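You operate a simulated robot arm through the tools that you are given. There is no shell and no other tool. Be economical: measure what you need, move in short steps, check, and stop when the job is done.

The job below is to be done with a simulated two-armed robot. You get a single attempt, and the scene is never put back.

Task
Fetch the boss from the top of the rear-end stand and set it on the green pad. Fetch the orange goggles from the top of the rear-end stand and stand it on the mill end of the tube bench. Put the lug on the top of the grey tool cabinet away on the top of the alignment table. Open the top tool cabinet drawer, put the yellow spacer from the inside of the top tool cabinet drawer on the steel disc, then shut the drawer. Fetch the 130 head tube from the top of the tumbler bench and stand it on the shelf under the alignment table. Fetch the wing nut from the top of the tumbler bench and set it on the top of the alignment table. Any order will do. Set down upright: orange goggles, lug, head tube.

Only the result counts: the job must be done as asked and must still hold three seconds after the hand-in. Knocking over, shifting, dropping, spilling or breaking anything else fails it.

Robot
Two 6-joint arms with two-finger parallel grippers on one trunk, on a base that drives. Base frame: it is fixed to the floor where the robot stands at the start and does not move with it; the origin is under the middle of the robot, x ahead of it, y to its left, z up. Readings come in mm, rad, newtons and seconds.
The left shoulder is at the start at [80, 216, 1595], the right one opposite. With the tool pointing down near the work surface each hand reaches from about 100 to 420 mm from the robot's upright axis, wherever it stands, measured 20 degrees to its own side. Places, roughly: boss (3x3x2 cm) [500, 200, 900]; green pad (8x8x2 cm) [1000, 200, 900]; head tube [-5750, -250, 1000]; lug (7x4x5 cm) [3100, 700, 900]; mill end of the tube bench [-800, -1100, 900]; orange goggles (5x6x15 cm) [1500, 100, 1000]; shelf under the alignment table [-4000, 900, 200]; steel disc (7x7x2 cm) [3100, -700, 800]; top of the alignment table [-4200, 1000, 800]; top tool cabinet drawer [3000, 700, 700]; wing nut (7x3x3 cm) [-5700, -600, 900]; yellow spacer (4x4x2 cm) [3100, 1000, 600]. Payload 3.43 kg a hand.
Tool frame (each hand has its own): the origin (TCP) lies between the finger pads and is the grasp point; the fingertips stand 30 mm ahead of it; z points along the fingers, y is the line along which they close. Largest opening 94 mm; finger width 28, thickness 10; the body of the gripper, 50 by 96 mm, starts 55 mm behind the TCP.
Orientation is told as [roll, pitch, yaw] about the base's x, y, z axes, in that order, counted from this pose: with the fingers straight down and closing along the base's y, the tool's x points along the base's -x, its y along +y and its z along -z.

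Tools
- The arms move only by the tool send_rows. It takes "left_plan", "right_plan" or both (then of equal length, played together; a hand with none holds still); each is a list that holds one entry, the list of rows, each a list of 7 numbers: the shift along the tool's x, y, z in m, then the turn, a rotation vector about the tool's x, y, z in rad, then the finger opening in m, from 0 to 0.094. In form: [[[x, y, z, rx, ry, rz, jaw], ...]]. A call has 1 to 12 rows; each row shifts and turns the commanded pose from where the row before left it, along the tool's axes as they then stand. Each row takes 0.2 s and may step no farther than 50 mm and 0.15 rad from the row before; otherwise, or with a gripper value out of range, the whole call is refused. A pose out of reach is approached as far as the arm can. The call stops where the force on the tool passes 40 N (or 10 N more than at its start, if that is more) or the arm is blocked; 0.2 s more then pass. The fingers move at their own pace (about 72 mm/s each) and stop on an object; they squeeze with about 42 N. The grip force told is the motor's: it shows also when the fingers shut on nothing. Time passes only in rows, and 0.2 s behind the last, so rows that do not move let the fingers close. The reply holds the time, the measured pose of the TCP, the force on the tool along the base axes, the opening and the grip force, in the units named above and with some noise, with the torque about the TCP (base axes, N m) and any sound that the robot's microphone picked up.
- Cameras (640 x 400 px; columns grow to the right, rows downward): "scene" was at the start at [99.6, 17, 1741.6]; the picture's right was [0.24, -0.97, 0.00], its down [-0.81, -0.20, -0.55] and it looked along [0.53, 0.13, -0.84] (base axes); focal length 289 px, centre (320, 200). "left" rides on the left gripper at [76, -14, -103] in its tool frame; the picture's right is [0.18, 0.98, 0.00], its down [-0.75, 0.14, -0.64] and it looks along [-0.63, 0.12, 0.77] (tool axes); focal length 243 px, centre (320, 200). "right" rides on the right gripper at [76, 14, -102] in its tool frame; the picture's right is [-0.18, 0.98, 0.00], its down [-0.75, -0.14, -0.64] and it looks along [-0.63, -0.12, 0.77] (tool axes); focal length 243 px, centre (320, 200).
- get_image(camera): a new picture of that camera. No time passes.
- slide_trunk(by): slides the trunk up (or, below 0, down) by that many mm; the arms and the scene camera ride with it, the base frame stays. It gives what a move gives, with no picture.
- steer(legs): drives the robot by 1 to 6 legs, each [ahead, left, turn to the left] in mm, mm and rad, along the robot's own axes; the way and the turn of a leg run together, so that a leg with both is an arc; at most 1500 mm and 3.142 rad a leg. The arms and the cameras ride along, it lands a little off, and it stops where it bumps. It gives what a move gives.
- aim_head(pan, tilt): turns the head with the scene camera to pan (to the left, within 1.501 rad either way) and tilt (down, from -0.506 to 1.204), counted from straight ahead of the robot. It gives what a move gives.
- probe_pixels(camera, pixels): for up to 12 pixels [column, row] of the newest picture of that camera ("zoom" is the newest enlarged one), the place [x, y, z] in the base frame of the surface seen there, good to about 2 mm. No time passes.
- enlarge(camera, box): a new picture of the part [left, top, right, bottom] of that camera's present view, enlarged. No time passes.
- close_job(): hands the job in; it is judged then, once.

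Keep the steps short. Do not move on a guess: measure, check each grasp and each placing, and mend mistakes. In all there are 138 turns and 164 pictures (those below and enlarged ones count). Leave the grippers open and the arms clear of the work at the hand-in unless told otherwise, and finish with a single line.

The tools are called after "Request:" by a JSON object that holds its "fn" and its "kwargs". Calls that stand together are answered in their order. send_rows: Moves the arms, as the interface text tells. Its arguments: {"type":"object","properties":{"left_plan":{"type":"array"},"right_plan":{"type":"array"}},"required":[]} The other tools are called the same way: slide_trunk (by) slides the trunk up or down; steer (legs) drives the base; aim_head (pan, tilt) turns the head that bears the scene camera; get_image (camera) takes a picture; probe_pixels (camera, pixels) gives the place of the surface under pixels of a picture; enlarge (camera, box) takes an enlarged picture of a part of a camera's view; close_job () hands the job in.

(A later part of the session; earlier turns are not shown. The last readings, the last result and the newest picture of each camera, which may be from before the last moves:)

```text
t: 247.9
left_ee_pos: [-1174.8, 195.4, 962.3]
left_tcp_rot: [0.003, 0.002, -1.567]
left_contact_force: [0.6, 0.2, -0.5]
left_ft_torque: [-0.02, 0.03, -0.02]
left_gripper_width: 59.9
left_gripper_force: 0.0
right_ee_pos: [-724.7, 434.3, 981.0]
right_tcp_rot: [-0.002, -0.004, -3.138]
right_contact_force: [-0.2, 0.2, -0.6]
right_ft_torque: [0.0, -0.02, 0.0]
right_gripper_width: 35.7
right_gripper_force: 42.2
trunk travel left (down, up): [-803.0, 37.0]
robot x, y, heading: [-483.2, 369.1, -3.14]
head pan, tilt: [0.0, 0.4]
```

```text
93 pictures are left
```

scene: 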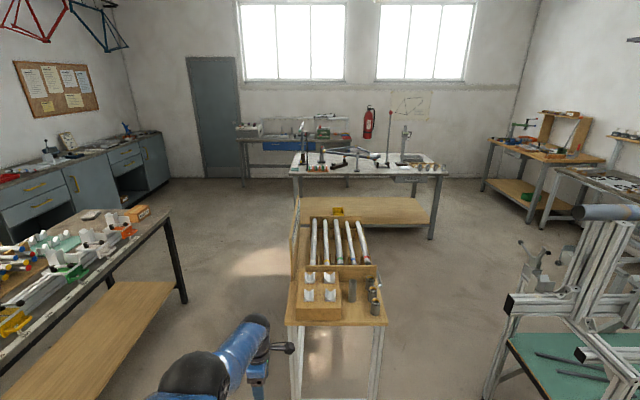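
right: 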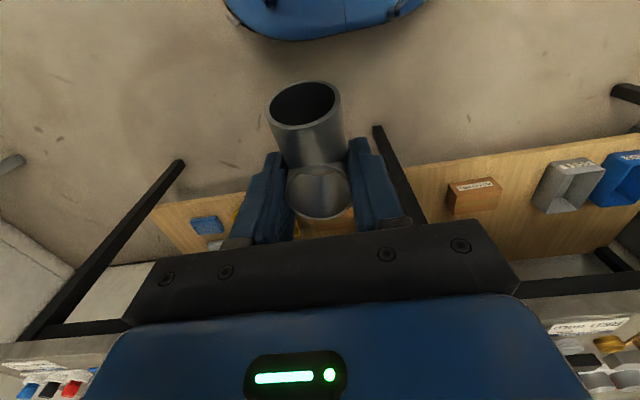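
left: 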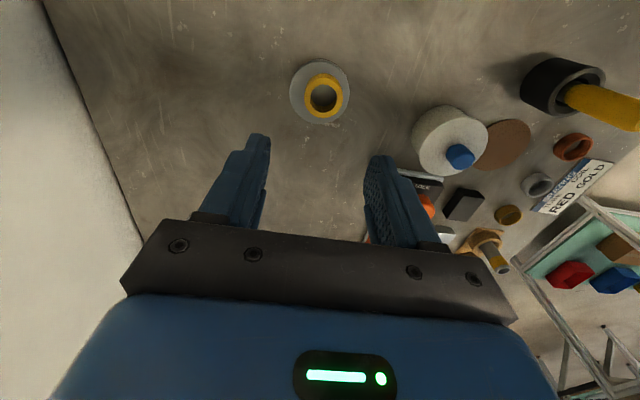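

Request:
{"fn": "probe_pixels", "kwargs": {"camera": "scene", "pixels": [[294, 168], [446, 172], [300, 153], [435, 156], [292, 325], [386, 325], [186, 302], [240, 185], [432, 238], [297, 250], [303, 215], [255, 378]]}}

Request:
{"fn": "aim_head", "kwargs": {"pan": 0.25, "tilt": 1.1}}

Request:
{"fn": "get_image", "kwargs": {"camera": "scene"}}

```text
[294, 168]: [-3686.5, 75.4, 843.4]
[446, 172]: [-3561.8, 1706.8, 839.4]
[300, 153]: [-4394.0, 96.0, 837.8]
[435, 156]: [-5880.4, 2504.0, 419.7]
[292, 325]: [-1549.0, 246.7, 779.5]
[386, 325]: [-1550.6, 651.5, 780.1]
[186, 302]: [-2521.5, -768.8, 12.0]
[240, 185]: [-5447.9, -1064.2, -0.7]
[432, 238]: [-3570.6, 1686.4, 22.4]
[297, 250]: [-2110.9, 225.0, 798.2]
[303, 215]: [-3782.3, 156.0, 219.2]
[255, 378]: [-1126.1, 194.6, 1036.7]
```

```text
t: 249.0
left_ee_pos: [-1173.9, 195.0, 962.2]
left_tcp_rot: [0.005, 0.002, -1.567]
left_contact_force: [0.9, 0.7, -0.5]
left_ft_torque: [0.01, 0.02, 0.01]
left_gripper_width: 59.9
left_gripper_force: 0.1
right_ee_pos: [-725.4, 432.0, 980.0]
right_tcp_rot: [0.0, -0.004, -3.138]
right_contact_force: [-0.7, -0.3, -1.4]
right_ft_torque: [0.03, 0.01, -0.02]
right_gripper_width: 35.6
right_gripper_force: 42.3
trunk travel left (down, up): [-803.0, 37.0]
robot x, y, heading: [-487.4, 367.3, -3.14]
head pan, tilt: [0.25, 1.1]
```

```text
92 pictures are left
```

scene: 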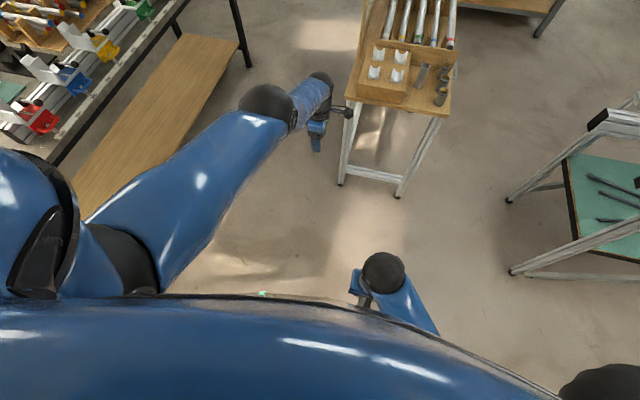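

The left arm has straightened into an elbow-up pose. I try stretching it out fully, then pulling in low to get elbow-down again.

Request:
{"fn": "send_rows", "kwargs": {"left_plan": [[[0, -0.03, 0.03, 0, 0, 0, 0.06], [0, -0.03, 0.03, 0, 0, 0, 0.06], [0, 0.03, 0, 0, 0, 0, 0.06], [0, 0.045, 0, 0, 0, 0, 0.06], [0, 0.045, 0, 0, 0, 0, 0.06], [0, 0.045, 0, 0, 0, 0, 0.06]]]}}

Request:
{"fn": "get_image", "kwargs": {"camera": "scene"}}

```text
t: 250.4
left_ee_pos: [-1123.7, 201.8, 879.3]
left_tcp_rot: [0.003, 0.0, -1.567]
left_contact_force: [0.2, 0.5, 0.0]
left_ft_torque: [0.02, 0.0, 0.02]
left_gripper_width: 60.5
left_gripper_force: 0.1
left hand out of reach, approached as far as the arm can: row 1, 2, 3, 4, 5, 6
right_ee_pos: [-724.2, 432.2, 981.1]
right_tcp_rot: [0.001, -0.004, -3.138]
right_contact_force: [-0.9, 0.1, -2.0]
right_ft_torque: [0.02, 0.02, 0.02]
right_gripper_width: 35.5
right_gripper_force: 42.0
trunk travel left (down, up): [-803.0, 37.0]
robot x, y, heading: [-489.2, 365.2, -3.138]
head pan, tilt: [0.25, 1.1]
```

```text
91 pictures are left
```

scene: 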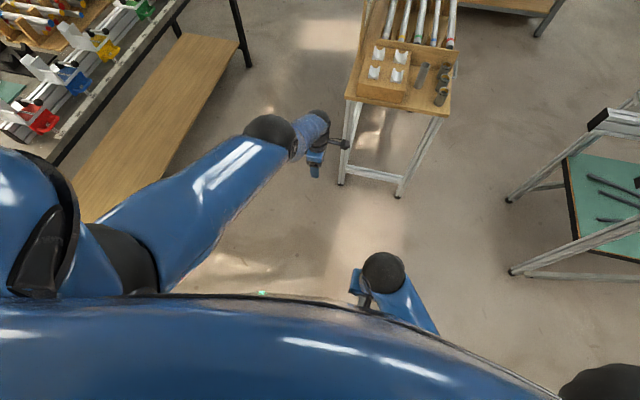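

Request:
{"fn": "probe_pixels", "kwargs": {"camera": "scene", "pixels": [[265, 130], [240, 150], [120, 230], [305, 130], [320, 118], [200, 200]]}}

```text
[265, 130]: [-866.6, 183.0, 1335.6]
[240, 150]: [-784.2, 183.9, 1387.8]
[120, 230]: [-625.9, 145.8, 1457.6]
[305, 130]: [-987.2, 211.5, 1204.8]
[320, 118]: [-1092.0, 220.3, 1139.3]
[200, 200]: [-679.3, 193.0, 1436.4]
```

The arm is at full stretch (singular). Pulling in while going up should let the elbow bend the right way.

Request:
{"fn": "send_rows", "kwargs": {"left_plan": [[[0, 0, -0.045, 0, 0, 0, 0.06], [0, 0, -0.045, 0, 0, 0, 0.06], [0, 0.02, -0.04, 0, 0, 0, 0.06], [0, 0.03, -0.03, 0, 0, 0, 0.06], [0, 0.03, -0.01, 0, 0, 0, 0.06], [0, 0.03, 0, 0, 0, 0, 0.06]]]}}

Request:
{"fn": "get_image", "kwargs": {"camera": "scene"}}

```text
t: 251.8
left_ee_pos: [-1173.9, 215.4, 965.2]
left_tcp_rot: [0.003, 0.003, -1.569]
left_contact_force: [0.4, 0.3, -0.3]
left_ft_torque: [0.0, 0.04, 0.0]
left_gripper_width: 60.0
left_gripper_force: 0.1
left hand out of reach, approached as far as the arm can: row 1, 2, 3, 4, 5, 6
right_ee_pos: [-724.6, 432.1, 980.1]
right_tcp_rot: [0.0, -0.005, -3.139]
right_contact_force: [-0.9, 0.1, -1.4]
right_ft_torque: [0.0, 0.01, 0.0]
right_gripper_width: 35.6
right_gripper_force: 41.7
trunk travel left (down, up): [-803.0, 37.0]
robot x, y, heading: [-485.0, 365.8, -3.139]
head pan, tilt: [0.25, 1.1]
```

```text
90 pictures are left
```

scene: 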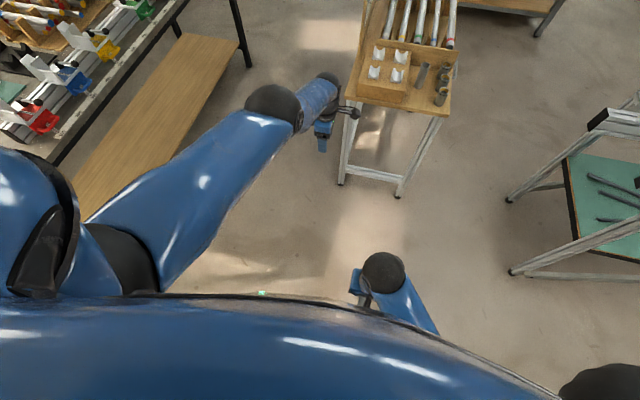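

Request:
{"fn": "send_rows", "kwargs": {"left_plan": [[[0, -0.01, -0.045, 0, 0, 0, 0.06], [0, -0.01, -0.045, 0, 0, 0, 0.06], [0, -0.01, -0.045, 0, 0, 0, 0.06], [0, -0.01, -0.045, 0, 0, 0, 0.06], [0, 0, -0.045, 0, 0, 0, 0.06], [0, 0, -0.045, 0, 0, 0, 0.06], [0, 0, -0.045, 0, 0, 0, 0.06], [0, 0.01, -0.045, 0, 0, 0, 0.06], [0, 0.01, -0.045, 0, 0, 0, 0.06], [0, 0.02, -0.03, 0, 0, 0, 0.06], [0, 0.03, -0.01, 0, 0, 0, 0.06], [0, 0.04, 0, 0, 0, 0, 0.06]]]}}

Request:
{"fn": "get_image", "kwargs": {"camera": "scene"}}

```text
t: 254.4
left_ee_pos: [-1225.1, 223.9, 1417.5]
left_tcp_rot: [0.006, 0.002, -1.568]
left_contact_force: [-0.2, 0.5, 0.2]
left_ft_torque: [-0.03, 0.0, 0.03]
left_gripper_width: 59.8
left_gripper_force: 0.0
left hand out of reach, approached as far as the arm can: row 1, 2, 5, 6, 8, 9, 10, 11, 12
right_ee_pos: [-724.0, 432.4, 980.9]
right_tcp_rot: [0.001, -0.004, -3.137]
right_contact_force: [-0.1, 0.5, -0.5]
right_ft_torque: [0.0, 0.0, -0.01]
right_gripper_width: 35.8
right_gripper_force: 42.3
trunk travel left (down, up): [-803.0, 37.0]
robot x, y, heading: [-483.2, 366.4, -3.139]
head pan, tilt: [0.25, 1.1]
```

```text
89 pictures are left
```

scene: 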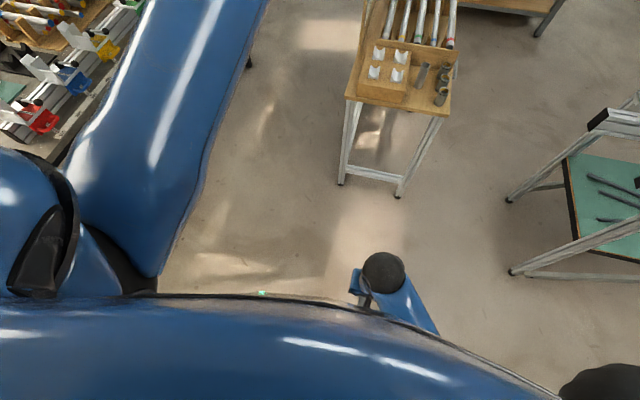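

Request:
{"fn": "aim_head", "kwargs": {"pan": 0.4, "tilt": 0.5}}

Request:
{"fn": "get_image", "kwargs": {"camera": "scene"}}

```text
t: 255.4
left_ee_pos: [-1226.2, 223.7, 1417.9]
left_tcp_rot: [0.006, 0.001, -1.568]
left_contact_force: [0.7, -0.1, -0.8]
left_ft_torque: [-0.02, -0.01, 0.02]
left_gripper_width: 59.9
left_gripper_force: 0.0
right_ee_pos: [-724.8, 431.9, 980.3]
right_tcp_rot: [-0.002, -0.003, -3.138]
right_contact_force: [0.0, 0.1, -0.2]
right_ft_torque: [0.0, -0.02, 0.02]
right_gripper_width: 35.6
right_gripper_force: 42.4
trunk travel left (down, up): [-803.0, 37.0]
robot x, y, heading: [-490.3, 367.7, -3.134]
head pan, tilt: [0.4, 0.499]
```

```text
88 pictures are left
```

scene: 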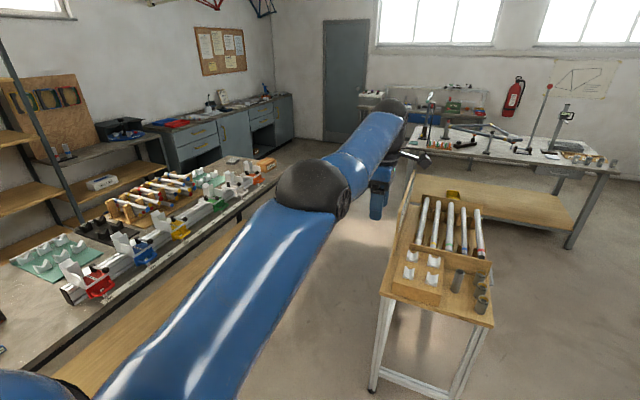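

Elbow is bent properly again (elbow-down). Now come down and in together.

Request:
{"fn": "send_rows", "kwargs": {"left_plan": [[[0, 0.005, 0.045, 0, 0, 0, 0.06], [0, 0.01, 0.045, 0, 0, 0, 0.06], [0, 0.02, 0.045, 0, 0, 0, 0.06], [0, 0.02, 0.045, 0, 0, 0, 0.06], [0, 0.025, 0.04, 0, 0, 0, 0.06], [0, 0.025, 0.04, 0, 0, 0, 0.06], [0, 0.025, 0.04, 0, 0, 0, 0.06], [0, 0.025, 0.04, 0, 0, 0, 0.06]]]}}

```text
t: 257.2
left_ee_pos: [-1212.9, 243.7, 1070.3]
left_tcp_rot: [0.003, 0.001, -1.567]
left_contact_force: [-0.4, -0.1, -0.4]
left_ft_torque: [0.02, 0.01, 0.0]
left_gripper_width: 60.3
left_gripper_force: 0.0
left hand out of reach, approached as far as the arm can: row 1, 2, 3, 4, 5, 6, 7, 8
right_ee_pos: [-724.9, 433.0, 980.1]
right_tcp_rot: [-0.001, -0.003, -3.137]
right_contact_force: [-0.6, 0.1, -0.6]
right_ft_torque: [0.02, 0.01, -0.02]
right_gripper_width: 35.5
right_gripper_force: 42.0
trunk travel left (down, up): [-803.0, 37.0]
robot x, y, heading: [-484.2, 368.0, -3.139]
head pan, tilt: [0.4, 0.499]
```

Possibly a wrist limit with the hand turned 90°. I turn the left hand back to its start yaw.

Request:
{"fn": "send_rows", "kwargs": {"left_plan": [[[0, 0, 0, 0, 0, 0.1428, 0.06], [0, 0, 0, 0, 0, 0.1428, 0.06], [0, 0, 0, 0, 0, 0.1428, 0.06], [0, 0, 0, 0, 0, 0.1428, 0.06], [0, 0, 0, 0, 0, 0.1428, 0.06], [0, 0, 0, 0, 0, 0.1428, 0.06], [0, 0, 0, 0, 0, 0.1428, 0.06], [0, 0, 0, 0, 0, 0.1428, 0.06], [0, 0, 0, 0, 0, 0.1428, 0.06], [0, 0, 0, 0, 0, 0.1428, 0.06], [0, 0, 0, 0, 0, 0.1428, 0.06]]]}}

Request:
{"fn": "send_rows", "kwargs": {"left_plan": [[[0.02, 0, 0, 0, 0, 0, 0.06], [0.03, 0, 0, 0, 0, 0, 0.06], [0.03, 0, 0, 0, 0, 0, 0.06]]]}}

```text
t: 259.6
left_ee_pos: [-1211.3, 243.8, 1069.5]
left_tcp_rot: [-0.001, 0.005, -3.139]
left_contact_force: [0.2, 0.0, 0.3]
left_ft_torque: [0.03, 0.01, -0.04]
left_gripper_width: 60.0
left_gripper_force: 0.1
right_ee_pos: [-723.6, 431.7, 980.6]
right_tcp_rot: [0.0, -0.006, -3.138]
right_contact_force: [0.3, -0.6, -1.9]
right_ft_torque: [-0.01, 0.02, 0.01]
right_gripper_width: 35.3
right_gripper_force: 41.9
trunk travel left (down, up): [-803.0, 37.0]
robot x, y, heading: [-489.1, 366.2, -3.136]
head pan, tilt: [0.4, 0.499]
```

```text
t: 260.4
left_ee_pos: [-1205.0, 255.4, 1050.2]
left_tcp_rot: [-0.002, 0.004, -3.139]
left_contact_force: [1.3, -0.2, -0.3]
left_ft_torque: [0.0, 0.0, -0.01]
left_gripper_width: 60.2
left_gripper_force: 0.1
left hand out of reach, approached as far as the arm can: row 1, 2, 3
right_ee_pos: [-724.1, 432.5, 980.9]
right_tcp_rot: [0.0, -0.003, -3.138]
right_contact_force: [-0.5, 0.4, -0.6]
right_ft_torque: [-0.02, 0.03, 0.01]
right_gripper_width: 35.4
right_gripper_force: 42.4
trunk travel left (down, up): [-803.0, 37.0]
robot x, y, heading: [-488.7, 367.6, -3.141]
head pan, tilt: [0.4, 0.499]
```

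Request:
{"fn": "send_rows", "kwargs": {"left_plan": [[[0, -0.01, -0.045, 0, 0, 0, 0.06], [0, -0.01, -0.045, 0, 0, 0, 0.06], [0, -0.01, -0.045, 0, 0, 0, 0.06], [0, -0.01, -0.045, 0, 0, 0, 0.06], [0, -0.01, -0.045, 0, 0, 0, 0.06], [0, -0.01, -0.045, 0, 0, 0, 0.06], [0, 0, -0.045, 0, 0, 0, 0.06], [0, 0, -0.03, 0, 0, 0, 0.06]]]}}

Request:
{"fn": "send_rows", "kwargs": {"left_plan": [[[0.02, 0, 0, 0, 0, 0, 0.06], [0.04, 0, 0, 0, 0, 0, 0.06], [0.04, 0, 0, 0, 0, 0, 0.06]]]}}

Request:
{"fn": "get_image", "kwargs": {"camera": "scene"}}

```text
t: 262.2
left_ee_pos: [-1216.1, 312.3, 1387.8]
left_tcp_rot: [-0.002, 0.004, -3.139]
left_contact_force: [-0.8, -0.6, 0.3]
left_ft_torque: [0.02, 0.01, 0.0]
left_gripper_width: 60.0
left_gripper_force: 0.0
left hand out of reach, approached as far as the arm can: row 1, 2, 3, 7, 8
right_ee_pos: [-725.1, 433.3, 980.2]
right_tcp_rot: [0.001, -0.006, -3.135]
right_contact_force: [0.3, 0.6, -1.7]
right_ft_torque: [-0.04, -0.04, 0.01]
right_gripper_width: 35.6
right_gripper_force: 41.6
trunk travel left (down, up): [-803.0, 37.0]
robot x, y, heading: [-487.4, 368.8, -3.138]
head pan, tilt: [0.4, 0.499]
```

```text
t: 263.0
left_ee_pos: [-1208.5, 327.9, 1392.1]
left_tcp_rot: [-0.002, 0.004, -3.137]
left_contact_force: [0.1, -0.1, -0.3]
left_ft_torque: [-0.01, -0.01, -0.01]
left_gripper_width: 60.1
left_gripper_force: 0.2
left hand out of reach, approached as far as the arm can: row 1, 2, 3
right_ee_pos: [-725.8, 432.7, 980.3]
right_tcp_rot: [0.0, -0.004, -3.139]
right_contact_force: [0.3, 0.9, -0.4]
right_ft_torque: [0.0, -0.02, 0.03]
right_gripper_width: 35.7
right_gripper_force: 42.2
trunk travel left (down, up): [-803.0, 37.0]
robot x, y, heading: [-490.1, 364.2, -3.139]
head pan, tilt: [0.4, 0.499]
```

```text
87 pictures are left
```

scene: 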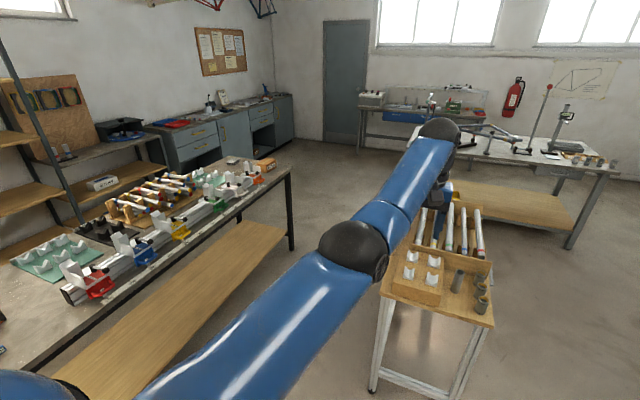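

Some rows around z 1100–1280 did converge, so I retract there in small steps.

Request:
{"fn": "send_rows", "kwargs": {"left_plan": [[[0, 0.01, 0.04, 0, 0, 0, 0.06], [0, 0.01, 0.04, 0, 0, 0, 0.06], [0, 0.01, 0.04, 0, 0, 0, 0.06], [0.01, 0.01, 0, 0, 0, 0, 0.06], [0.02, 0.01, 0, 0, 0, 0, 0.06], [0.02, 0.01, 0, 0, 0, 0, 0.06], [0.02, 0.01, 0, 0, 0, 0, 0.06], [0.02, 0.01, 0, 0, 0, 0, 0.06], [0.02, 0.01, 0, 0, 0, 0, 0.06], [0.02, 0.01, 0, 0, 0, 0, 0.06]]]}}

```text
t: 265.2
left_ee_pos: [-1201.1, 250.7, 1231.1]
left_tcp_rot: [-0.002, 0.004, -3.137]
left_contact_force: [0.2, -0.6, -0.6]
left_ft_torque: [0.0, 0.0, 0.0]
left_gripper_width: 59.8
left_gripper_force: 0.1
left hand out of reach, approached as far as the arm can: row 1, 4, 5, 6, 7, 8, 9, 10
right_ee_pos: [-723.9, 432.2, 982.1]
right_tcp_rot: [0.0, -0.004, -3.138]
right_contact_force: [-0.5, 0.7, -0.9]
right_ft_torque: [0.01, 0.0, -0.02]
right_gripper_width: 35.6
right_gripper_force: 42.3
trunk travel left (down, up): [-803.0, 37.0]
robot x, y, heading: [-489.2, 365.4, -3.142]
head pan, tilt: [0.4, 0.499]
```

Now I understand the limit: the forearm can't point up more than ~30°, so pulling in must go with lowering. Do that.

Request:
{"fn": "send_rows", "kwargs": {"left_plan": [[[0, 0, 0.045, 0, 0, 0, 0.06], [0, 0.01, 0.045, 0, 0, 0, 0.06], [0.03, 0.02, 0.025, 0, 0, 0, 0.06], [0.03, 0.02, 0.025, 0, 0, 0, 0.06], [0.03, 0.02, 0.025, 0, 0, 0, 0.06], [0.03, 0.02, 0.03, 0, 0, 0, 0.06], [0.03, 0, 0.03, 0, 0, 0, 0.06]]]}}

```text
t: 266.8
left_ee_pos: [-1048.9, 163.0, 1008.0]
left_tcp_rot: [-0.003, 0.002, -3.137]
left_contact_force: [-0.2, -0.1, -0.3]
left_ft_torque: [-0.02, -0.01, 0.0]
left_gripper_width: 60.0
left_gripper_force: 0.1
right_ee_pos: [-723.7, 432.9, 980.8]
right_tcp_rot: [0.001, -0.005, -3.138]
right_contact_force: [-0.5, 0.6, -0.2]
right_ft_torque: [0.03, 0.04, 0.0]
right_gripper_width: 35.6
right_gripper_force: 41.8
trunk travel left (down, up): [-803.0, 37.0]
robot x, y, heading: [-486.7, 368.7, -3.144]
head pan, tilt: [0.4, 0.499]
```

Left arm is back to a normal pose. Now drive past the rack to the alignment table.

Request:
{"fn": "steer", "kwargs": {"legs": [[0, 620, 0], [1200, 0, 0], [1150, 0, 0], [0, -650, 0]]}}

Request:
{"fn": "aim_head", "kwargs": {"pan": -0.2, "tilt": 0.6}}

Request:
{"fn": "get_image", "kwargs": {"camera": "scene"}}

```text
t: 284.6
left_ee_pos: [-3390.3, 235.6, 1005.7]
left_tcp_rot: [-0.004, 0.003, 3.124]
left_contact_force: [0.6, -0.5, -0.4]
left_ft_torque: [0.0, 0.02, -0.01]
left_gripper_width: 60.2
left_gripper_force: 0.1
right_ee_pos: [-3059.0, 497.2, 980.9]
right_tcp_rot: [-0.002, -0.003, 3.122]
right_contact_force: [0.2, -0.3, 0.5]
right_ft_torque: [-0.01, 0.05, 0.01]
right_gripper_width: 35.5
right_gripper_force: 41.7
trunk travel left (down, up): [-803.0, 37.0]
robot x, y, heading: [-2823.2, 428.8, 3.127]
head pan, tilt: [0.4, 0.499]
```

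```text
t: 285.6
left_ee_pos: [-3390.3, 236.6, 1008.2]
left_tcp_rot: [-0.002, 0.002, 3.125]
left_contact_force: [0.5, -0.7, 0.4]
left_ft_torque: [0.01, 0.0, -0.02]
left_gripper_width: 59.9
left_gripper_force: 0.0
right_ee_pos: [-3058.3, 499.8, 980.1]
right_tcp_rot: [0.001, -0.006, 3.121]
right_contact_force: [-0.3, 0.4, -0.5]
right_ft_torque: [-0.04, -0.04, 0.0]
right_gripper_width: 35.6
right_gripper_force: 42.1
trunk travel left (down, up): [-803.0, 37.0]
robot x, y, heading: [-2821.5, 426.6, 3.124]
head pan, tilt: [-0.201, 0.6]
```

```text
86 pictures are left
```

scene: 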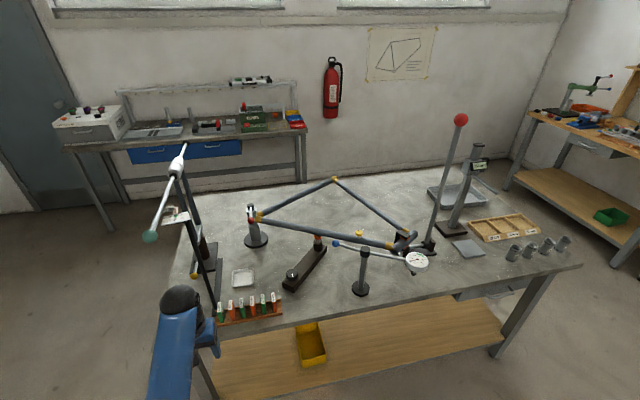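

Request:
{"fn": "probe_pixels", "kwargs": {"camera": "scene", "pixels": [[430, 285], [400, 300], [455, 285], [360, 292], [463, 248], [512, 255], [410, 310], [580, 265], [330, 305], [416, 262], [500, 345], [250, 375]]}}

Request:
{"fn": "enlarge", "kwargs": {"camera": "scene", "box": [320, 200, 600, 340]}}

```text
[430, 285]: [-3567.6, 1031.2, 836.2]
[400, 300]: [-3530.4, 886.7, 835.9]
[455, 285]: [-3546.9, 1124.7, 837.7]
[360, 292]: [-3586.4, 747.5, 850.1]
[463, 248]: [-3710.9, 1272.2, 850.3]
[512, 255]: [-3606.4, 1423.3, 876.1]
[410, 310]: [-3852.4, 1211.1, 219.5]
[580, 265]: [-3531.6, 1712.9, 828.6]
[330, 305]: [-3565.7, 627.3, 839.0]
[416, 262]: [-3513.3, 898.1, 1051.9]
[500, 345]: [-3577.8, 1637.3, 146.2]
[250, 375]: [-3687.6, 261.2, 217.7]
```

```text
2.29 times, centred on (460, 270) of scene
```

zoom: 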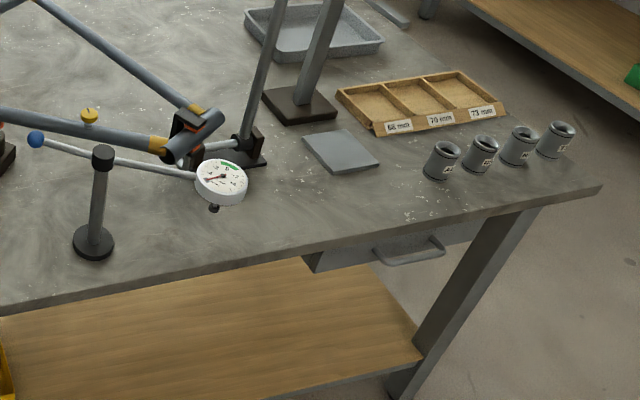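

The free front strip near (-3600,1100), z 837, suits the lug. First retract the left hand, and examine the lug's tilt.

Request:
{"fn": "send_rows", "kwargs": {"left_plan": [[[0.047, 0, 0.008, 0, 0, 0, 0.06], [0.047, 0, 0.008, 0, 0, 0, 0.06], [0.047, 0, 0.008, 0, 0, 0, 0.06], [0.047, 0, 0.006, 0, 0, 0, 0.06], [0.047, 0, 0, 0, 0, 0, 0.06], [0.047, 0, 0, 0, 0, 0, 0.06], [0.035, 0, 0, 0, 0, 0, 0.06]]]}}

Request:
{"fn": "enlarge", "kwargs": {"camera": "right", "box": [240, 70, 400, 230]}}

Request:
{"fn": "probe_pixels", "kwargs": {"camera": "zoom", "pixels": [[320, 253], [265, 300], [388, 310], [320, 370], [258, 330], [390, 330], [290, 262], [360, 262], [265, 155], [300, 200], [330, 345]]}}

```text
t: 287.2
left_ee_pos: [-3071.4, 230.3, 978.0]
left_tcp_rot: [-0.002, 0.002, 3.122]
left_contact_force: [-0.5, -0.5, 0.3]
left_ft_torque: [-0.01, 0.01, -0.05]
left_gripper_width: 59.8
left_gripper_force: 0.0
right_ee_pos: [-3057.3, 497.9, 982.1]
right_tcp_rot: [0.002, -0.006, 3.124]
right_contact_force: [-0.1, 1.4, -0.6]
right_ft_torque: [-0.01, 0.01, -0.03]
right_gripper_width: 35.7
right_gripper_force: 41.8
trunk travel left (down, up): [-803.0, 37.0]
robot x, y, heading: [-2823.6, 427.5, 3.121]
head pan, tilt: [-0.201, 0.6]
```

```text
2.50 times, centred on (320, 150) of right
```

zoom: 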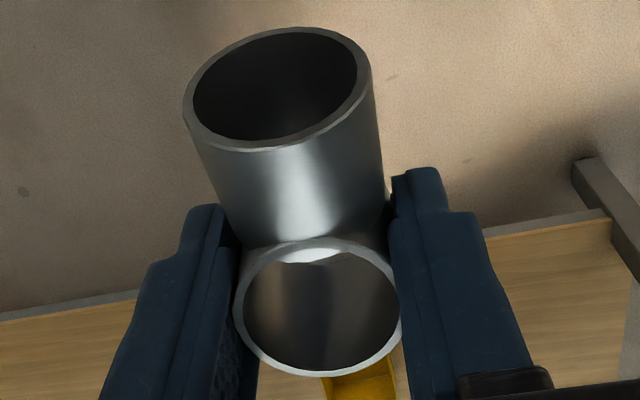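

```text
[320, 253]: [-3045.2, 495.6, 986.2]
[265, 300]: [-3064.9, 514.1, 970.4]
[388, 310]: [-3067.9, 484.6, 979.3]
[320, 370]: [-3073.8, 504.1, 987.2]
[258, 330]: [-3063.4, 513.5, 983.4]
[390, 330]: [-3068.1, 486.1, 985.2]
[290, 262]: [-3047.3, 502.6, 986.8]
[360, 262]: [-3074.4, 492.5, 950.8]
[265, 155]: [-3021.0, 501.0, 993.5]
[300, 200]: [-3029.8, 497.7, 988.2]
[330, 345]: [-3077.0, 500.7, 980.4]
```

The collar rim reads level (986–987), so the lug is upright. Drive to the spot in front of (-3600,1100).

Request:
{"fn": "steer", "kwargs": {"legs": [[0, 0, 0.02], [0, -605, 0], [335, 0, 0]]}}

Request:
{"fn": "send_rows", "kwargs": {"right_plan": [[[-0.045, 0, 0, 0, 0, 0, 0.0], [-0.045, 0, 0, 0, 0, 0, 0.0], [-0.045, 0, 0, 0, 0, 0, 0.0], [-0.045, 0, 0, 0, 0, 0, 0.0], [-0.02, 0, 0.02, 0, 0, 0, 0.0]]]}}

Request:
{"fn": "aim_head", "kwargs": {"pan": -0.2, "tilt": 0.95}}

Request:
{"fn": "get_image", "kwargs": {"camera": "scene"}}

Request:
{"fn": "get_image", "kwargs": {"camera": "right"}}

```text
t: 292.8
left_ee_pos: [-3404.0, 832.1, 978.6]
left_tcp_rot: [-0.003, 0.002, -3.136]
left_contact_force: [0.4, -0.3, 0.7]
left_ft_torque: [0.02, 0.01, -0.02]
left_gripper_width: 59.9
left_gripper_force: 0.1
right_ee_pos: [-3396.9, 1101.5, 979.7]
right_tcp_rot: [0.0, -0.007, -3.138]
right_contact_force: [0.5, -0.6, 0.2]
right_ft_torque: [0.02, 0.03, 0.08]
right_gripper_width: 35.5
right_gripper_force: 42.0
trunk travel left (down, up): [-803.0, 37.0]
robot x, y, heading: [-3160.8, 1035.8, -3.136]
head pan, tilt: [-0.201, 0.6]
```

```text
t: 294.0
left_ee_pos: [-3406.0, 831.3, 977.9]
left_tcp_rot: [-0.001, 0.002, -3.137]
left_contact_force: [0.8, -0.1, 0.3]
left_ft_torque: [-0.01, 0.0, 0.01]
left_gripper_width: 60.0
left_gripper_force: 0.1
right_ee_pos: [-3600.3, 1100.3, 959.5]
right_tcp_rot: [0.0, -0.005, -3.137]
right_contact_force: [-0.3, 0.1, 0.1]
right_ft_torque: [0.0, 0.02, 0.01]
right_gripper_width: 35.6
right_gripper_force: 42.2
trunk travel left (down, up): [-803.0, 37.0]
robot x, y, heading: [-3162.8, 1036.5, -3.136]
head pan, tilt: [-0.201, 0.6]
```

```text
t: 294.8
left_ee_pos: [-3406.1, 832.2, 977.9]
left_tcp_rot: [-0.001, 0.002, -3.138]
left_contact_force: [0.5, 0.1, 0.7]
left_ft_torque: [0.04, 0.02, -0.01]
left_gripper_width: 60.0
left_gripper_force: 0.1
right_ee_pos: [-3598.3, 1099.4, 960.2]
right_tcp_rot: [-0.001, -0.004, -3.14]
right_contact_force: [0.4, -0.2, -1.1]
right_ft_torque: [-0.01, 0.02, -0.02]
right_gripper_width: 35.5
right_gripper_force: 41.3
trunk travel left (down, up): [-803.0, 37.0]
robot x, y, heading: [-3159.5, 1033.2, -3.137]
head pan, tilt: [-0.201, 0.949]
```

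```text
83 pictures are left
```

scene: 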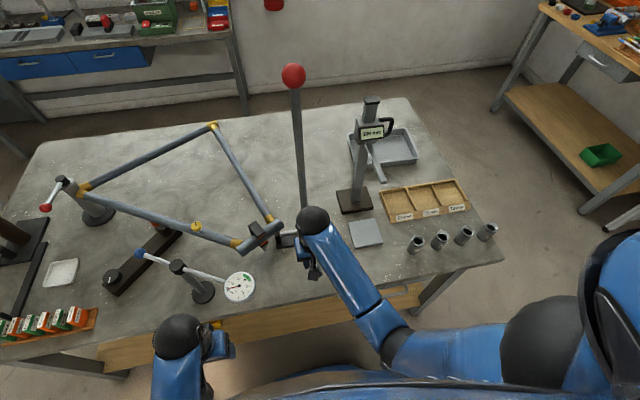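

```text
82 pictures are left
```

right: 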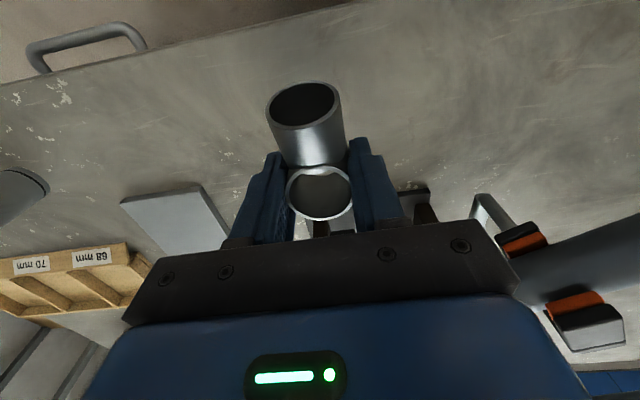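

Request:
{"fn": "probe_pixels", "kwargs": {"camera": "right", "pixels": [[525, 240], [570, 270], [590, 330], [490, 210], [320, 215], [320, 172], [415, 190], [170, 215], [300, 240]]}}

```text
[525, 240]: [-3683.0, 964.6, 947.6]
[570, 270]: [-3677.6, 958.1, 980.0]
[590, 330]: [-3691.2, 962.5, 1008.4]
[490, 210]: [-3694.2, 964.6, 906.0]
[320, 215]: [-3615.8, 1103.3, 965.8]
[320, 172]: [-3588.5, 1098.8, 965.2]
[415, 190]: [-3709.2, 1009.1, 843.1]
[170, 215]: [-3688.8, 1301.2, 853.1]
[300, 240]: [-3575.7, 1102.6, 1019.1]
```

Clear of the frame. The rim is level. Descend 78 mm then creep.

Request:
{"fn": "send_rows", "kwargs": {"right_plan": [[[0, 0, 0.04, 0, 0, 0, 0.0], [0, 0, 0.034, 0, 0, 0, 0.0], [0, 0, 0.004, 0, 0, 0, 0.0], [0, 0, 0, 0, 0, 0, 0.0]]]}}

Request:
{"fn": "get_image", "kwargs": {"camera": "right"}}

Request:
{"fn": "probe_pixels", "kwargs": {"camera": "right", "pixels": [[320, 215], [320, 172], [300, 240], [350, 195], [290, 195]]}}

```text
t: 295.8
left_ee_pos: [-3406.4, 831.9, 978.7]
left_tcp_rot: [-0.002, 0.004, -3.136]
left_contact_force: [0.1, -0.2, 0.7]
left_ft_torque: [0.0, -0.02, 0.02]
left_gripper_width: 60.1
left_gripper_force: 0.1
right_ee_pos: [-3600.1, 1100.3, 882.8]
right_tcp_rot: [0.0, -0.003, -3.138]
right_contact_force: [0.2, 0.1, -1.4]
right_ft_torque: [-0.02, 0.01, 0.02]
right_gripper_width: 35.5
right_gripper_force: 41.8
trunk travel left (down, up): [-803.0, 37.0]
robot x, y, heading: [-3162.6, 1034.4, -3.141]
head pan, tilt: [-0.201, 0.949]
```

```text
81 pictures are left
```

right: 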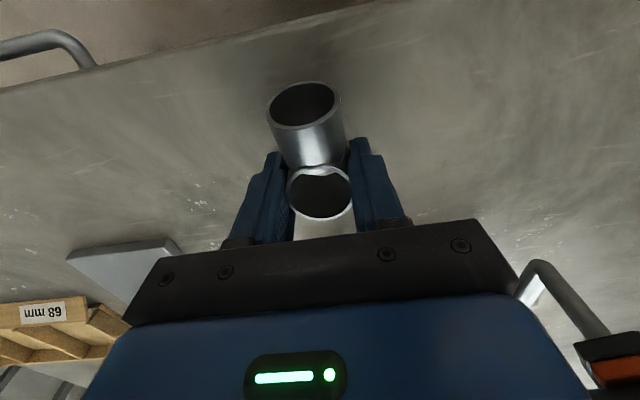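

```text
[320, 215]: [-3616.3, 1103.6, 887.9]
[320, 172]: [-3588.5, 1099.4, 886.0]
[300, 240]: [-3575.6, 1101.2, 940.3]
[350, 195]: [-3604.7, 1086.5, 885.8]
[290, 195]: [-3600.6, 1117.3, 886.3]
```

Request:
{"fn": "send_rows", "kwargs": {"right_plan": [[[0, 0, 0.003, 0, 0, 0, 0.0], [0, 0, 0.001, 0, 0, 0, 0.0], [0, 0, 0, 0, 0, 0, 0.0]]]}}

Request:
{"fn": "send_rows", "kwargs": {"right_plan": [[[0, 0, 0.001, 0, 0, 0, 0.0], [0, 0, 0, 0, 0, 0, 0.0]]]}}

```text
t: 296.6
left_ee_pos: [-3407.1, 833.2, 979.4]
left_tcp_rot: [-0.001, 0.004, -3.136]
left_contact_force: [0.2, 0.1, -0.2]
left_ft_torque: [0.02, -0.01, -0.03]
left_gripper_width: 60.1
left_gripper_force: 0.0
right_ee_pos: [-3600.2, 1098.8, 879.4]
right_tcp_rot: [-0.001, -0.007, -3.139]
right_contact_force: [0.9, 0.2, -0.8]
right_ft_torque: [-0.02, -0.02, 0.01]
right_gripper_width: 35.6
right_gripper_force: 42.1
trunk travel left (down, up): [-803.0, 37.0]
robot x, y, heading: [-3164.6, 1034.1, -3.139]
head pan, tilt: [-0.201, 0.949]
```

```text
t: 297.2
left_ee_pos: [-3405.7, 831.6, 978.9]
left_tcp_rot: [-0.002, 0.002, -3.137]
left_contact_force: [-1.0, -0.8, 0.0]
left_ft_torque: [0.03, 0.0, 0.0]
left_gripper_width: 60.2
left_gripper_force: 0.1
right_ee_pos: [-3600.3, 1100.4, 878.1]
right_tcp_rot: [-0.001, -0.003, -3.139]
right_contact_force: [-0.8, 1.0, -1.9]
right_ft_torque: [0.01, -0.03, -0.01]
right_gripper_width: 36.0
right_gripper_force: 41.8
trunk travel left (down, up): [-803.0, 37.0]
robot x, y, heading: [-3165.4, 1038.6, -3.137]
head pan, tilt: [-0.201, 0.949]
```

Request:
{"fn": "send_rows", "kwargs": {"right_plan": [[[0, 0, 0.0015, 0, 0, 0, 0.0], [0, 0, 0, 0, 0, 0, 0.0]]]}}

Request:
{"fn": "get_image", "kwargs": {"camera": "right"}}

Request:
{"fn": "probe_pixels", "kwargs": {"camera": "right", "pixels": [[320, 215], [320, 172], [350, 195], [290, 195], [260, 130]]}}

```text
t: 297.8
left_ee_pos: [-3407.5, 831.8, 978.1]
left_tcp_rot: [0.0, 0.004, -3.137]
left_contact_force: [-1.0, -0.3, 0.4]
left_ft_torque: [0.06, -0.03, 0.02]
left_gripper_width: 60.0
left_gripper_force: 0.0
right_ee_pos: [-3598.9, 1100.7, 877.0]
right_tcp_rot: [0.0, -0.004, -3.138]
right_contact_force: [0.0, 0.2, -0.8]
right_ft_torque: [0.0, -0.01, 0.01]
right_gripper_width: 35.5
right_gripper_force: 42.5
trunk travel left (down, up): [-803.0, 37.0]
robot x, y, heading: [-3160.6, 1038.6, -3.138]
head pan, tilt: [-0.201, 0.949]
```

```text
80 pictures are left
```

right: 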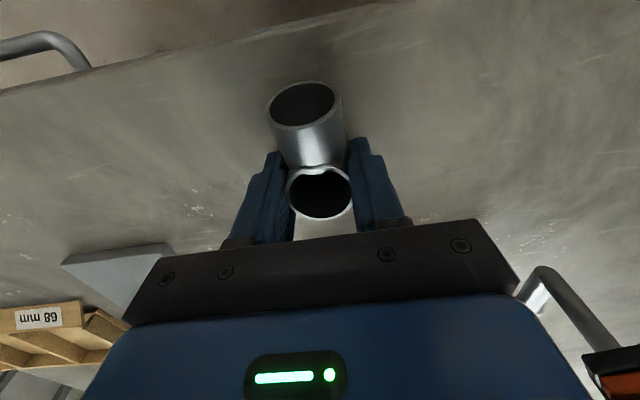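

```text
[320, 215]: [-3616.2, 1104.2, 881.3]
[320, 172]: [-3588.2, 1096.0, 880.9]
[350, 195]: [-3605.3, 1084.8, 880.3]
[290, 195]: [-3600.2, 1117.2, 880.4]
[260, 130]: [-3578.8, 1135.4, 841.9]
```

Request:
{"fn": "send_rows", "kwargs": {"right_plan": [[[0, 0, 0.001, 0, 0, 0, 0.0], [0, 0, 0, 0, 0, 0, 0.0]]]}}

```text
t: 298.4
left_ee_pos: [-3406.7, 832.0, 978.8]
left_tcp_rot: [-0.001, 0.003, -3.137]
left_contact_force: [0.5, 0.1, 0.2]
left_ft_torque: [-0.01, 0.02, 0.01]
left_gripper_width: 60.1
left_gripper_force: 0.1
right_ee_pos: [-3600.6, 1099.4, 876.6]
right_tcp_rot: [-0.001, -0.004, -3.138]
right_contact_force: [0.2, 2.3, 7.7]
right_ft_torque: [0.11, -0.14, 0.04]
right_gripper_width: 35.3
right_gripper_force: 42.0
trunk travel left (down, up): [-803.0, 37.0]
robot x, y, heading: [-3164.6, 1035.9, -3.146]
head pan, tilt: [-0.201, 0.949]
```

Contact (7.7 N). Release, lift, look.

Request:
{"fn": "send_rows", "kwargs": {"right_plan": [[[0, 0, 0, 0, 0, 0, 0.042], [0, 0, 0, 0, 0, 0, 0.055], [0, 0, 0, 0, 0, 0, 0.07], [0, 0, -0.03, 0, 0, 0, 0.07], [0, 0, -0.04, 0, 0, 0, 0.07], [0, 0, -0.03, 0, 0, 0, 0.07]]]}}

Request:
{"fn": "get_image", "kwargs": {"camera": "right"}}

Request:
{"fn": "probe_pixels", "kwargs": {"camera": "right", "pixels": [[320, 160], [320, 140], [308, 110]]}}

```text
t: 299.8
left_ee_pos: [-3407.6, 831.1, 978.3]
left_tcp_rot: [-0.001, 0.002, -3.135]
left_contact_force: [-0.7, 0.2, 0.6]
left_ft_torque: [-0.02, 0.02, 0.03]
left_gripper_width: 59.9
left_gripper_force: 0.0
right_ee_pos: [-3599.4, 1099.9, 975.8]
right_tcp_rot: [0.0, -0.003, -3.137]
right_contact_force: [0.0, -0.6, 0.2]
right_ft_torque: [0.02, -0.01, -0.03]
right_gripper_width: 69.9
right_gripper_force: 0.0
trunk travel left (down, up): [-803.0, 37.0]
robot x, y, heading: [-3160.6, 1035.3, -3.138]
head pan, tilt: [-0.201, 0.949]
```

```text
79 pictures are left
```

right: 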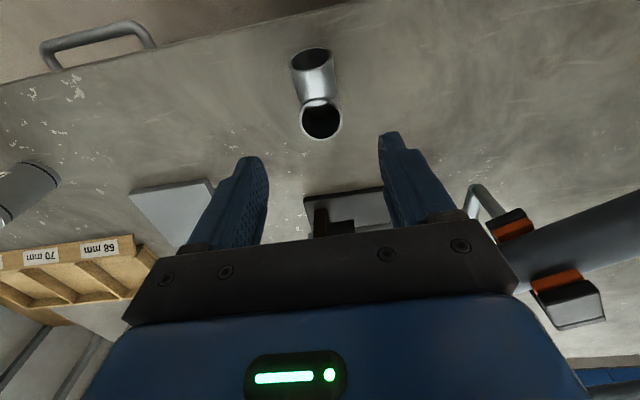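

```text
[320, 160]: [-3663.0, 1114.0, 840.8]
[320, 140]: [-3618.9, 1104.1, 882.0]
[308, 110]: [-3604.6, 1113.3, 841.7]
```

Lug stands upright on the alignment table. Next: the tumbler bench.

Request:
{"fn": "steer", "kwargs": {"legs": [[-350, 0, 0], [0, 800, 0], [0, 735, 0], [1000, 0, 0], [850, 0, 0]]}}

Request:
{"fn": "aim_head", "kwargs": {"pan": 0.0, "tilt": 0.7}}

Request:
{"fn": "get_image", "kwargs": {"camera": "scene"}}

```text
t: 318.4
left_ee_pos: [-4904.4, -677.3, 979.5]
left_tcp_rot: [-0.002, 0.002, 3.136]
left_contact_force: [0.4, -0.3, -0.4]
left_ft_torque: [0.02, 0.03, -0.02]
left_gripper_width: 60.1
left_gripper_force: 0.1
right_ee_pos: [-5094.8, -408.0, 975.2]
right_tcp_rot: [0.0, -0.005, 3.135]
right_contact_force: [-0.4, -0.1, -0.7]
right_ft_torque: [0.02, 0.0, 0.01]
right_gripper_width: 70.1
right_gripper_force: 0.0
trunk travel left (down, up): [-803.0, 37.0]
robot x, y, heading: [-4656.7, -479.5, 3.132]
head pan, tilt: [-0.201, 0.949]
```

```text
t: 319.2
left_ee_pos: [-4904.6, -677.3, 976.8]
left_tcp_rot: [-0.002, 0.005, 3.136]
left_contact_force: [-0.3, 0.8, 0.3]
left_ft_torque: [0.04, -0.02, -0.04]
left_gripper_width: 60.1
left_gripper_force: 0.1
right_ee_pos: [-5095.1, -408.1, 975.7]
right_tcp_rot: [0.001, -0.005, 3.134]
right_contact_force: [-0.1, -0.2, 0.7]
right_ft_torque: [0.03, 0.01, 0.02]
right_gripper_width: 70.0
right_gripper_force: 0.1
trunk travel left (down, up): [-803.0, 37.0]
robot x, y, heading: [-4653.4, -475.3, 3.14]
head pan, tilt: [0.0, 0.7]
```

```text
78 pictures are left
```

scene: 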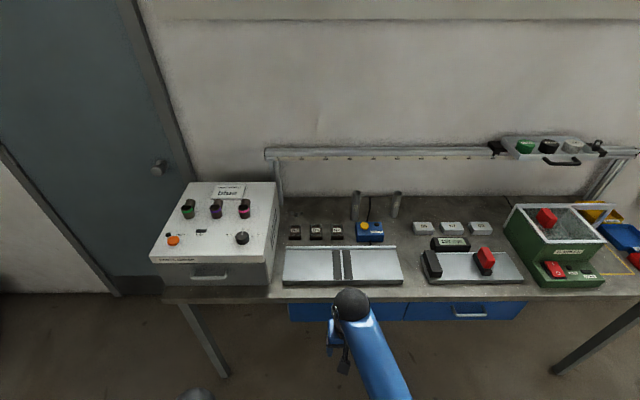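

Request:
{"fn": "enlarge", "kwargs": {"camera": "scene", "box": [260, 170, 420, 300]}}

Request:
{"fn": "enlarge", "kwargs": {"camera": "scene", "box": [400, 130, 640, 300]}}

Request:
{"fn": "probe_pixels", "kwargs": {"camera": "scene", "pixels": [[354, 205], [395, 205], [295, 233], [316, 232], [336, 233], [250, 292], [300, 292], [360, 192], [394, 190], [325, 220]]}}

```text
3.08 times, centred on (340, 235) of scene
```

zoom: 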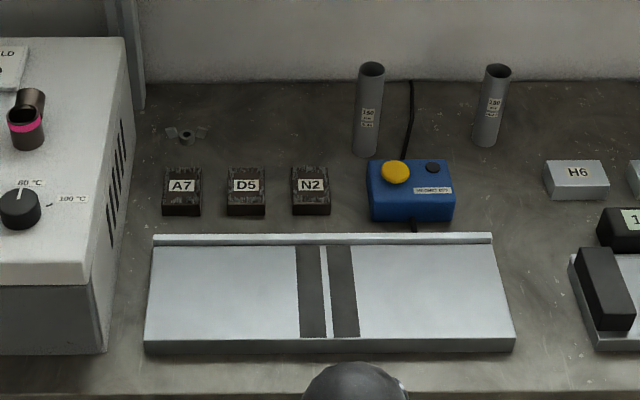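

```text
2.35 times, centred on (520, 215) of scene
```

zoom: 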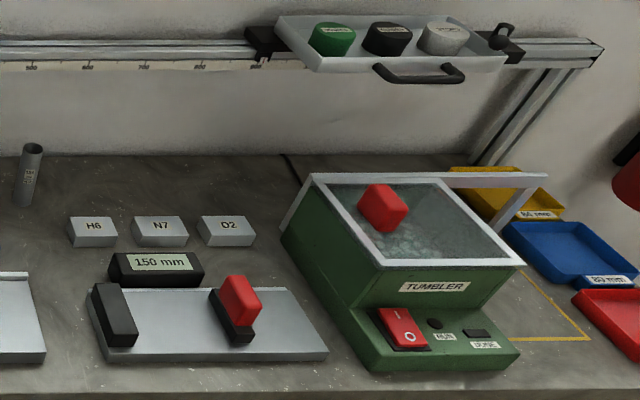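

```text
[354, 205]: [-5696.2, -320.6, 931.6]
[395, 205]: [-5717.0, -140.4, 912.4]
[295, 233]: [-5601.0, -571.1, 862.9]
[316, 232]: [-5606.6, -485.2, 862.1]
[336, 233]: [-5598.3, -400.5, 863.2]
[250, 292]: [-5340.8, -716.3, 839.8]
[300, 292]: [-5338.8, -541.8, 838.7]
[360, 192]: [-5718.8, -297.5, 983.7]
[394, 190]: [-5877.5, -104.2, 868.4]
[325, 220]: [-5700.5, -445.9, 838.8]
```

Request:
{"fn": "enlarge", "kwargs": {"camera": "scene", "box": [345, 185, 409, 225]}}

Request:
{"fn": "probe_pixels", "kwargs": {"camera": "zoom", "pixels": [[105, 100], [80, 40], [120, 250], [500, 100], [530, 45], [480, 190], [60, 100], [135, 100], [485, 150], [520, 150], [460, 150]]}}

Request:
{"fn": "enlarge", "kwargs": {"camera": "scene", "box": [270, 200, 330, 240]}}

```text
10.00 times, centred on (377, 205) of scene
```

zoom: 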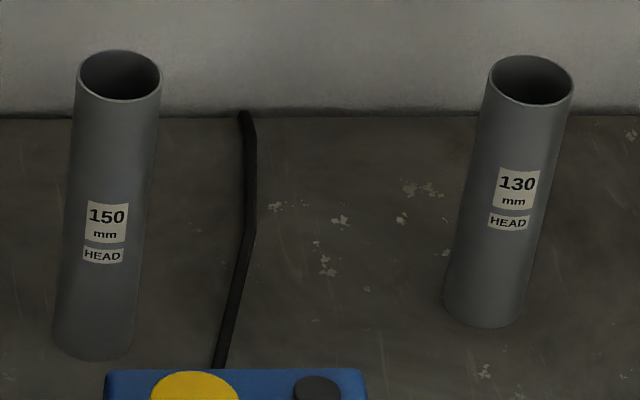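

```text
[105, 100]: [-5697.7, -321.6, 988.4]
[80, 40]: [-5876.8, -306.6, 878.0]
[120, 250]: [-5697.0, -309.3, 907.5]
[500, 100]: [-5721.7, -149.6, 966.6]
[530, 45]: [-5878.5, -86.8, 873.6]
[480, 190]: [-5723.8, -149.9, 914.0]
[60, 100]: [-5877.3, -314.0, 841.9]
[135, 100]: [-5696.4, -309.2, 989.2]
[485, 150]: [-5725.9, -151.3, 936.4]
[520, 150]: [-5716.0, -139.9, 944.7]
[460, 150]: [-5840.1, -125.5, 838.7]
```

```text
10.00 times, centred on (300, 220) of scene
```

zoom: 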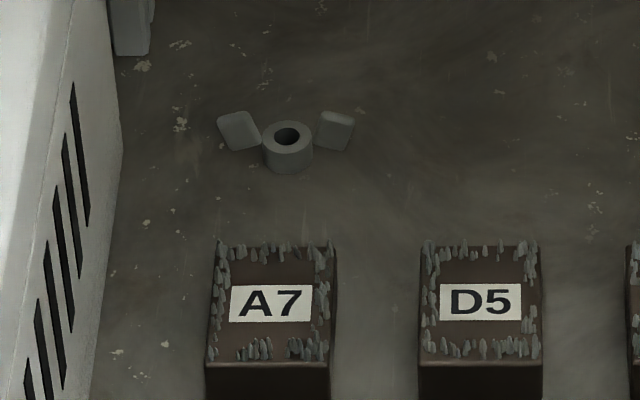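

The 130 tube is the right one: centre ≈ (-5736,-138), top ≈ 968; wall at x -5878. I check the rail and extend the right hand at a suitable height while still clear of the bench.

Request:
{"fn": "probe_pixels", "kwargs": {"camera": "scene", "pixels": [[400, 152], [330, 153], [540, 160], [500, 150], [375, 232], [280, 160]]}}

Request:
{"fn": "slide_trunk", "kwargs": {"by": -158}}

Request:
{"fn": "send_rows", "kwargs": {"right_plan": [[[-0.045, 0, -0.01, 0, 0, 0, 0.08], [-0.045, 0, -0.01, 0, 0, 0, 0.08], [-0.045, 0, -0.01, 0, 0, 0, 0.08], [-0.045, 0, -0.01, 0, 0, 0, 0.08], [-0.028, 0, -0.036, 0, 0, 0, 0.08], [-0.028, 0, -0.036, 0, 0, 0, 0.08], [-0.026, 0, -0.036, 0, 0, 0, 0.08], [0, 0, -0.04, 0, 0, 0, 0.08]]]}}

```text
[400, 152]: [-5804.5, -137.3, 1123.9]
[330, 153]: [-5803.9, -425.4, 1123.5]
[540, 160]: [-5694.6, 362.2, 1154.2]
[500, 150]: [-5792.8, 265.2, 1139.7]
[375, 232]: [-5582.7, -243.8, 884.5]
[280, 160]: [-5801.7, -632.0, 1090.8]
```

```text
t: 321.0
left_ee_pos: [-4905.1, -678.7, 821.2]
left_tcp_rot: [-0.001, 0.003, 3.136]
left_contact_force: [-1.5, -0.3, -0.1]
left_ft_torque: [-0.02, 0.02, -0.01]
left_gripper_width: 60.3
left_gripper_force: 0.0
right_ee_pos: [-5096.8, -407.4, 817.1]
right_tcp_rot: [0.0, -0.004, 3.136]
right_contact_force: [0.5, -0.2, -0.4]
right_ft_torque: [-0.04, 0.0, 0.03]
right_gripper_width: 69.8
right_gripper_force: 0.0
trunk travel left (down, up): [-645.0, 195.0]
robot x, y, heading: [-4660.0, -479.5, 3.132]
head pan, tilt: [0.0, 0.7]
```

```text
t: 322.8
left_ee_pos: [-4905.3, -678.5, 819.3]
left_tcp_rot: [-0.001, 0.0, 3.136]
left_contact_force: [-0.2, -0.1, -0.7]
left_ft_torque: [0.02, 0.0, -0.02]
left_gripper_width: 60.1
left_gripper_force: 0.0
right_ee_pos: [-5355.3, -405.9, 1005.3]
right_tcp_rot: [0.0, -0.004, 3.135]
right_contact_force: [-0.2, 0.3, 0.0]
right_ft_torque: [0.01, 0.01, 0.01]
right_gripper_width: 80.0
right_gripper_force: 0.0
trunk travel left (down, up): [-645.0, 195.0]
robot x, y, heading: [-4657.3, -474.1, 3.136]
head pan, tilt: [0.0, 0.7]
```

The rail's front is at x -5804, close to the wrist, so I tilt the hand 0.2 rad (wrist toward the robot), raise 15 mm, and drive most of the way.

Request:
{"fn": "send_rows", "kwargs": {"right_plan": [[[0, 0, 0, 0, -0.1, 0, 0.08], [0, 0, 0, 0, -0.1, 0, 0.08]]]}}

Request:
{"fn": "slide_trunk", "kwargs": {"by": 15}}

Request:
{"fn": "steer", "kwargs": {"legs": [[0, -268, 0], [290, 0, 0]]}}

Request:
{"fn": "get_image", "kwargs": {"camera": "right"}}

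Request:
{"fn": "get_image", "kwargs": {"camera": "scene"}}

```text
t: 323.4
left_ee_pos: [-4905.2, -678.0, 821.0]
left_tcp_rot: [-0.003, 0.001, 3.137]
left_contact_force: [0.4, 0.7, 0.5]
left_ft_torque: [-0.01, 0.0, -0.02]
left_gripper_width: 60.2
left_gripper_force: 0.0
right_ee_pos: [-5356.3, -406.1, 1006.9]
right_tcp_rot: [0.001, -0.206, 3.134]
right_contact_force: [0.0, 0.5, 0.3]
right_ft_torque: [0.03, -0.02, -0.04]
right_gripper_width: 80.0
right_gripper_force: 0.0
trunk travel left (down, up): [-645.0, 195.0]
robot x, y, heading: [-4660.2, -477.3, 3.136]
head pan, tilt: [0.0, 0.7]
```

```text
t: 324.0
left_ee_pos: [-4905.5, -677.5, 836.4]
left_tcp_rot: [-0.001, 0.003, 3.137]
left_contact_force: [-0.2, 0.1, 0.1]
left_ft_torque: [-0.03, 0.0, -0.01]
left_gripper_width: 60.1
left_gripper_force: 0.0
right_ee_pos: [-5355.8, -405.5, 1021.9]
right_tcp_rot: [0.0, -0.204, 3.134]
right_contact_force: [0.2, -0.4, 0.5]
right_ft_torque: [0.02, -0.01, -0.02]
right_gripper_width: 80.2
right_gripper_force: 0.1
trunk travel left (down, up): [-660.0, 180.0]
robot x, y, heading: [-4656.9, -474.1, 3.13]
head pan, tilt: [0.0, 0.7]
```

```text
t: 327.5
left_ee_pos: [-5190.4, -403.7, 835.5]
left_tcp_rot: [-0.002, 0.001, 3.131]
left_contact_force: [0.3, -0.1, -0.2]
left_ft_torque: [0.01, 0.01, -0.03]
left_gripper_width: 59.9
left_gripper_force: 0.0
right_ee_pos: [-5640.8, -129.5, 1022.7]
right_tcp_rot: [0.001, -0.208, 3.131]
right_contact_force: [-0.1, -0.1, 1.4]
right_ft_torque: [-0.01, 0.0, 0.0]
right_gripper_width: 80.1
right_gripper_force: 0.1
trunk travel left (down, up): [-660.0, 180.0]
robot x, y, heading: [-4944.2, -202.9, 3.13]
head pan, tilt: [0.0, 0.7]
```

```text
73 pictures are left
```

right: 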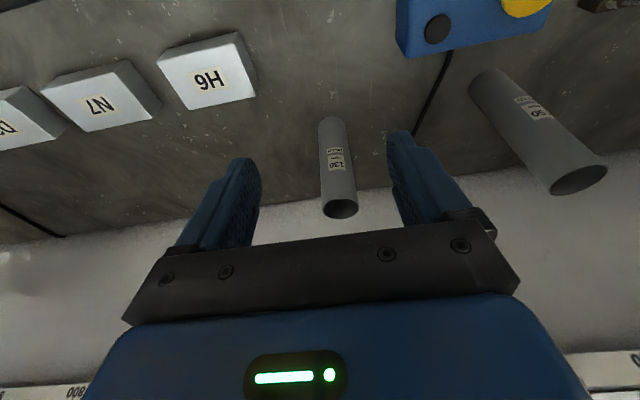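

```text
72 pictures are left
```

scene: 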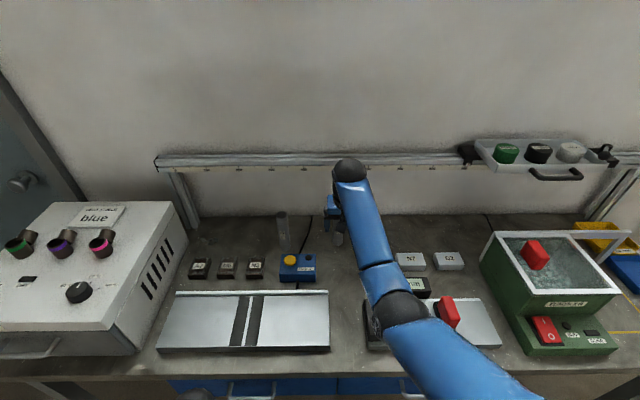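

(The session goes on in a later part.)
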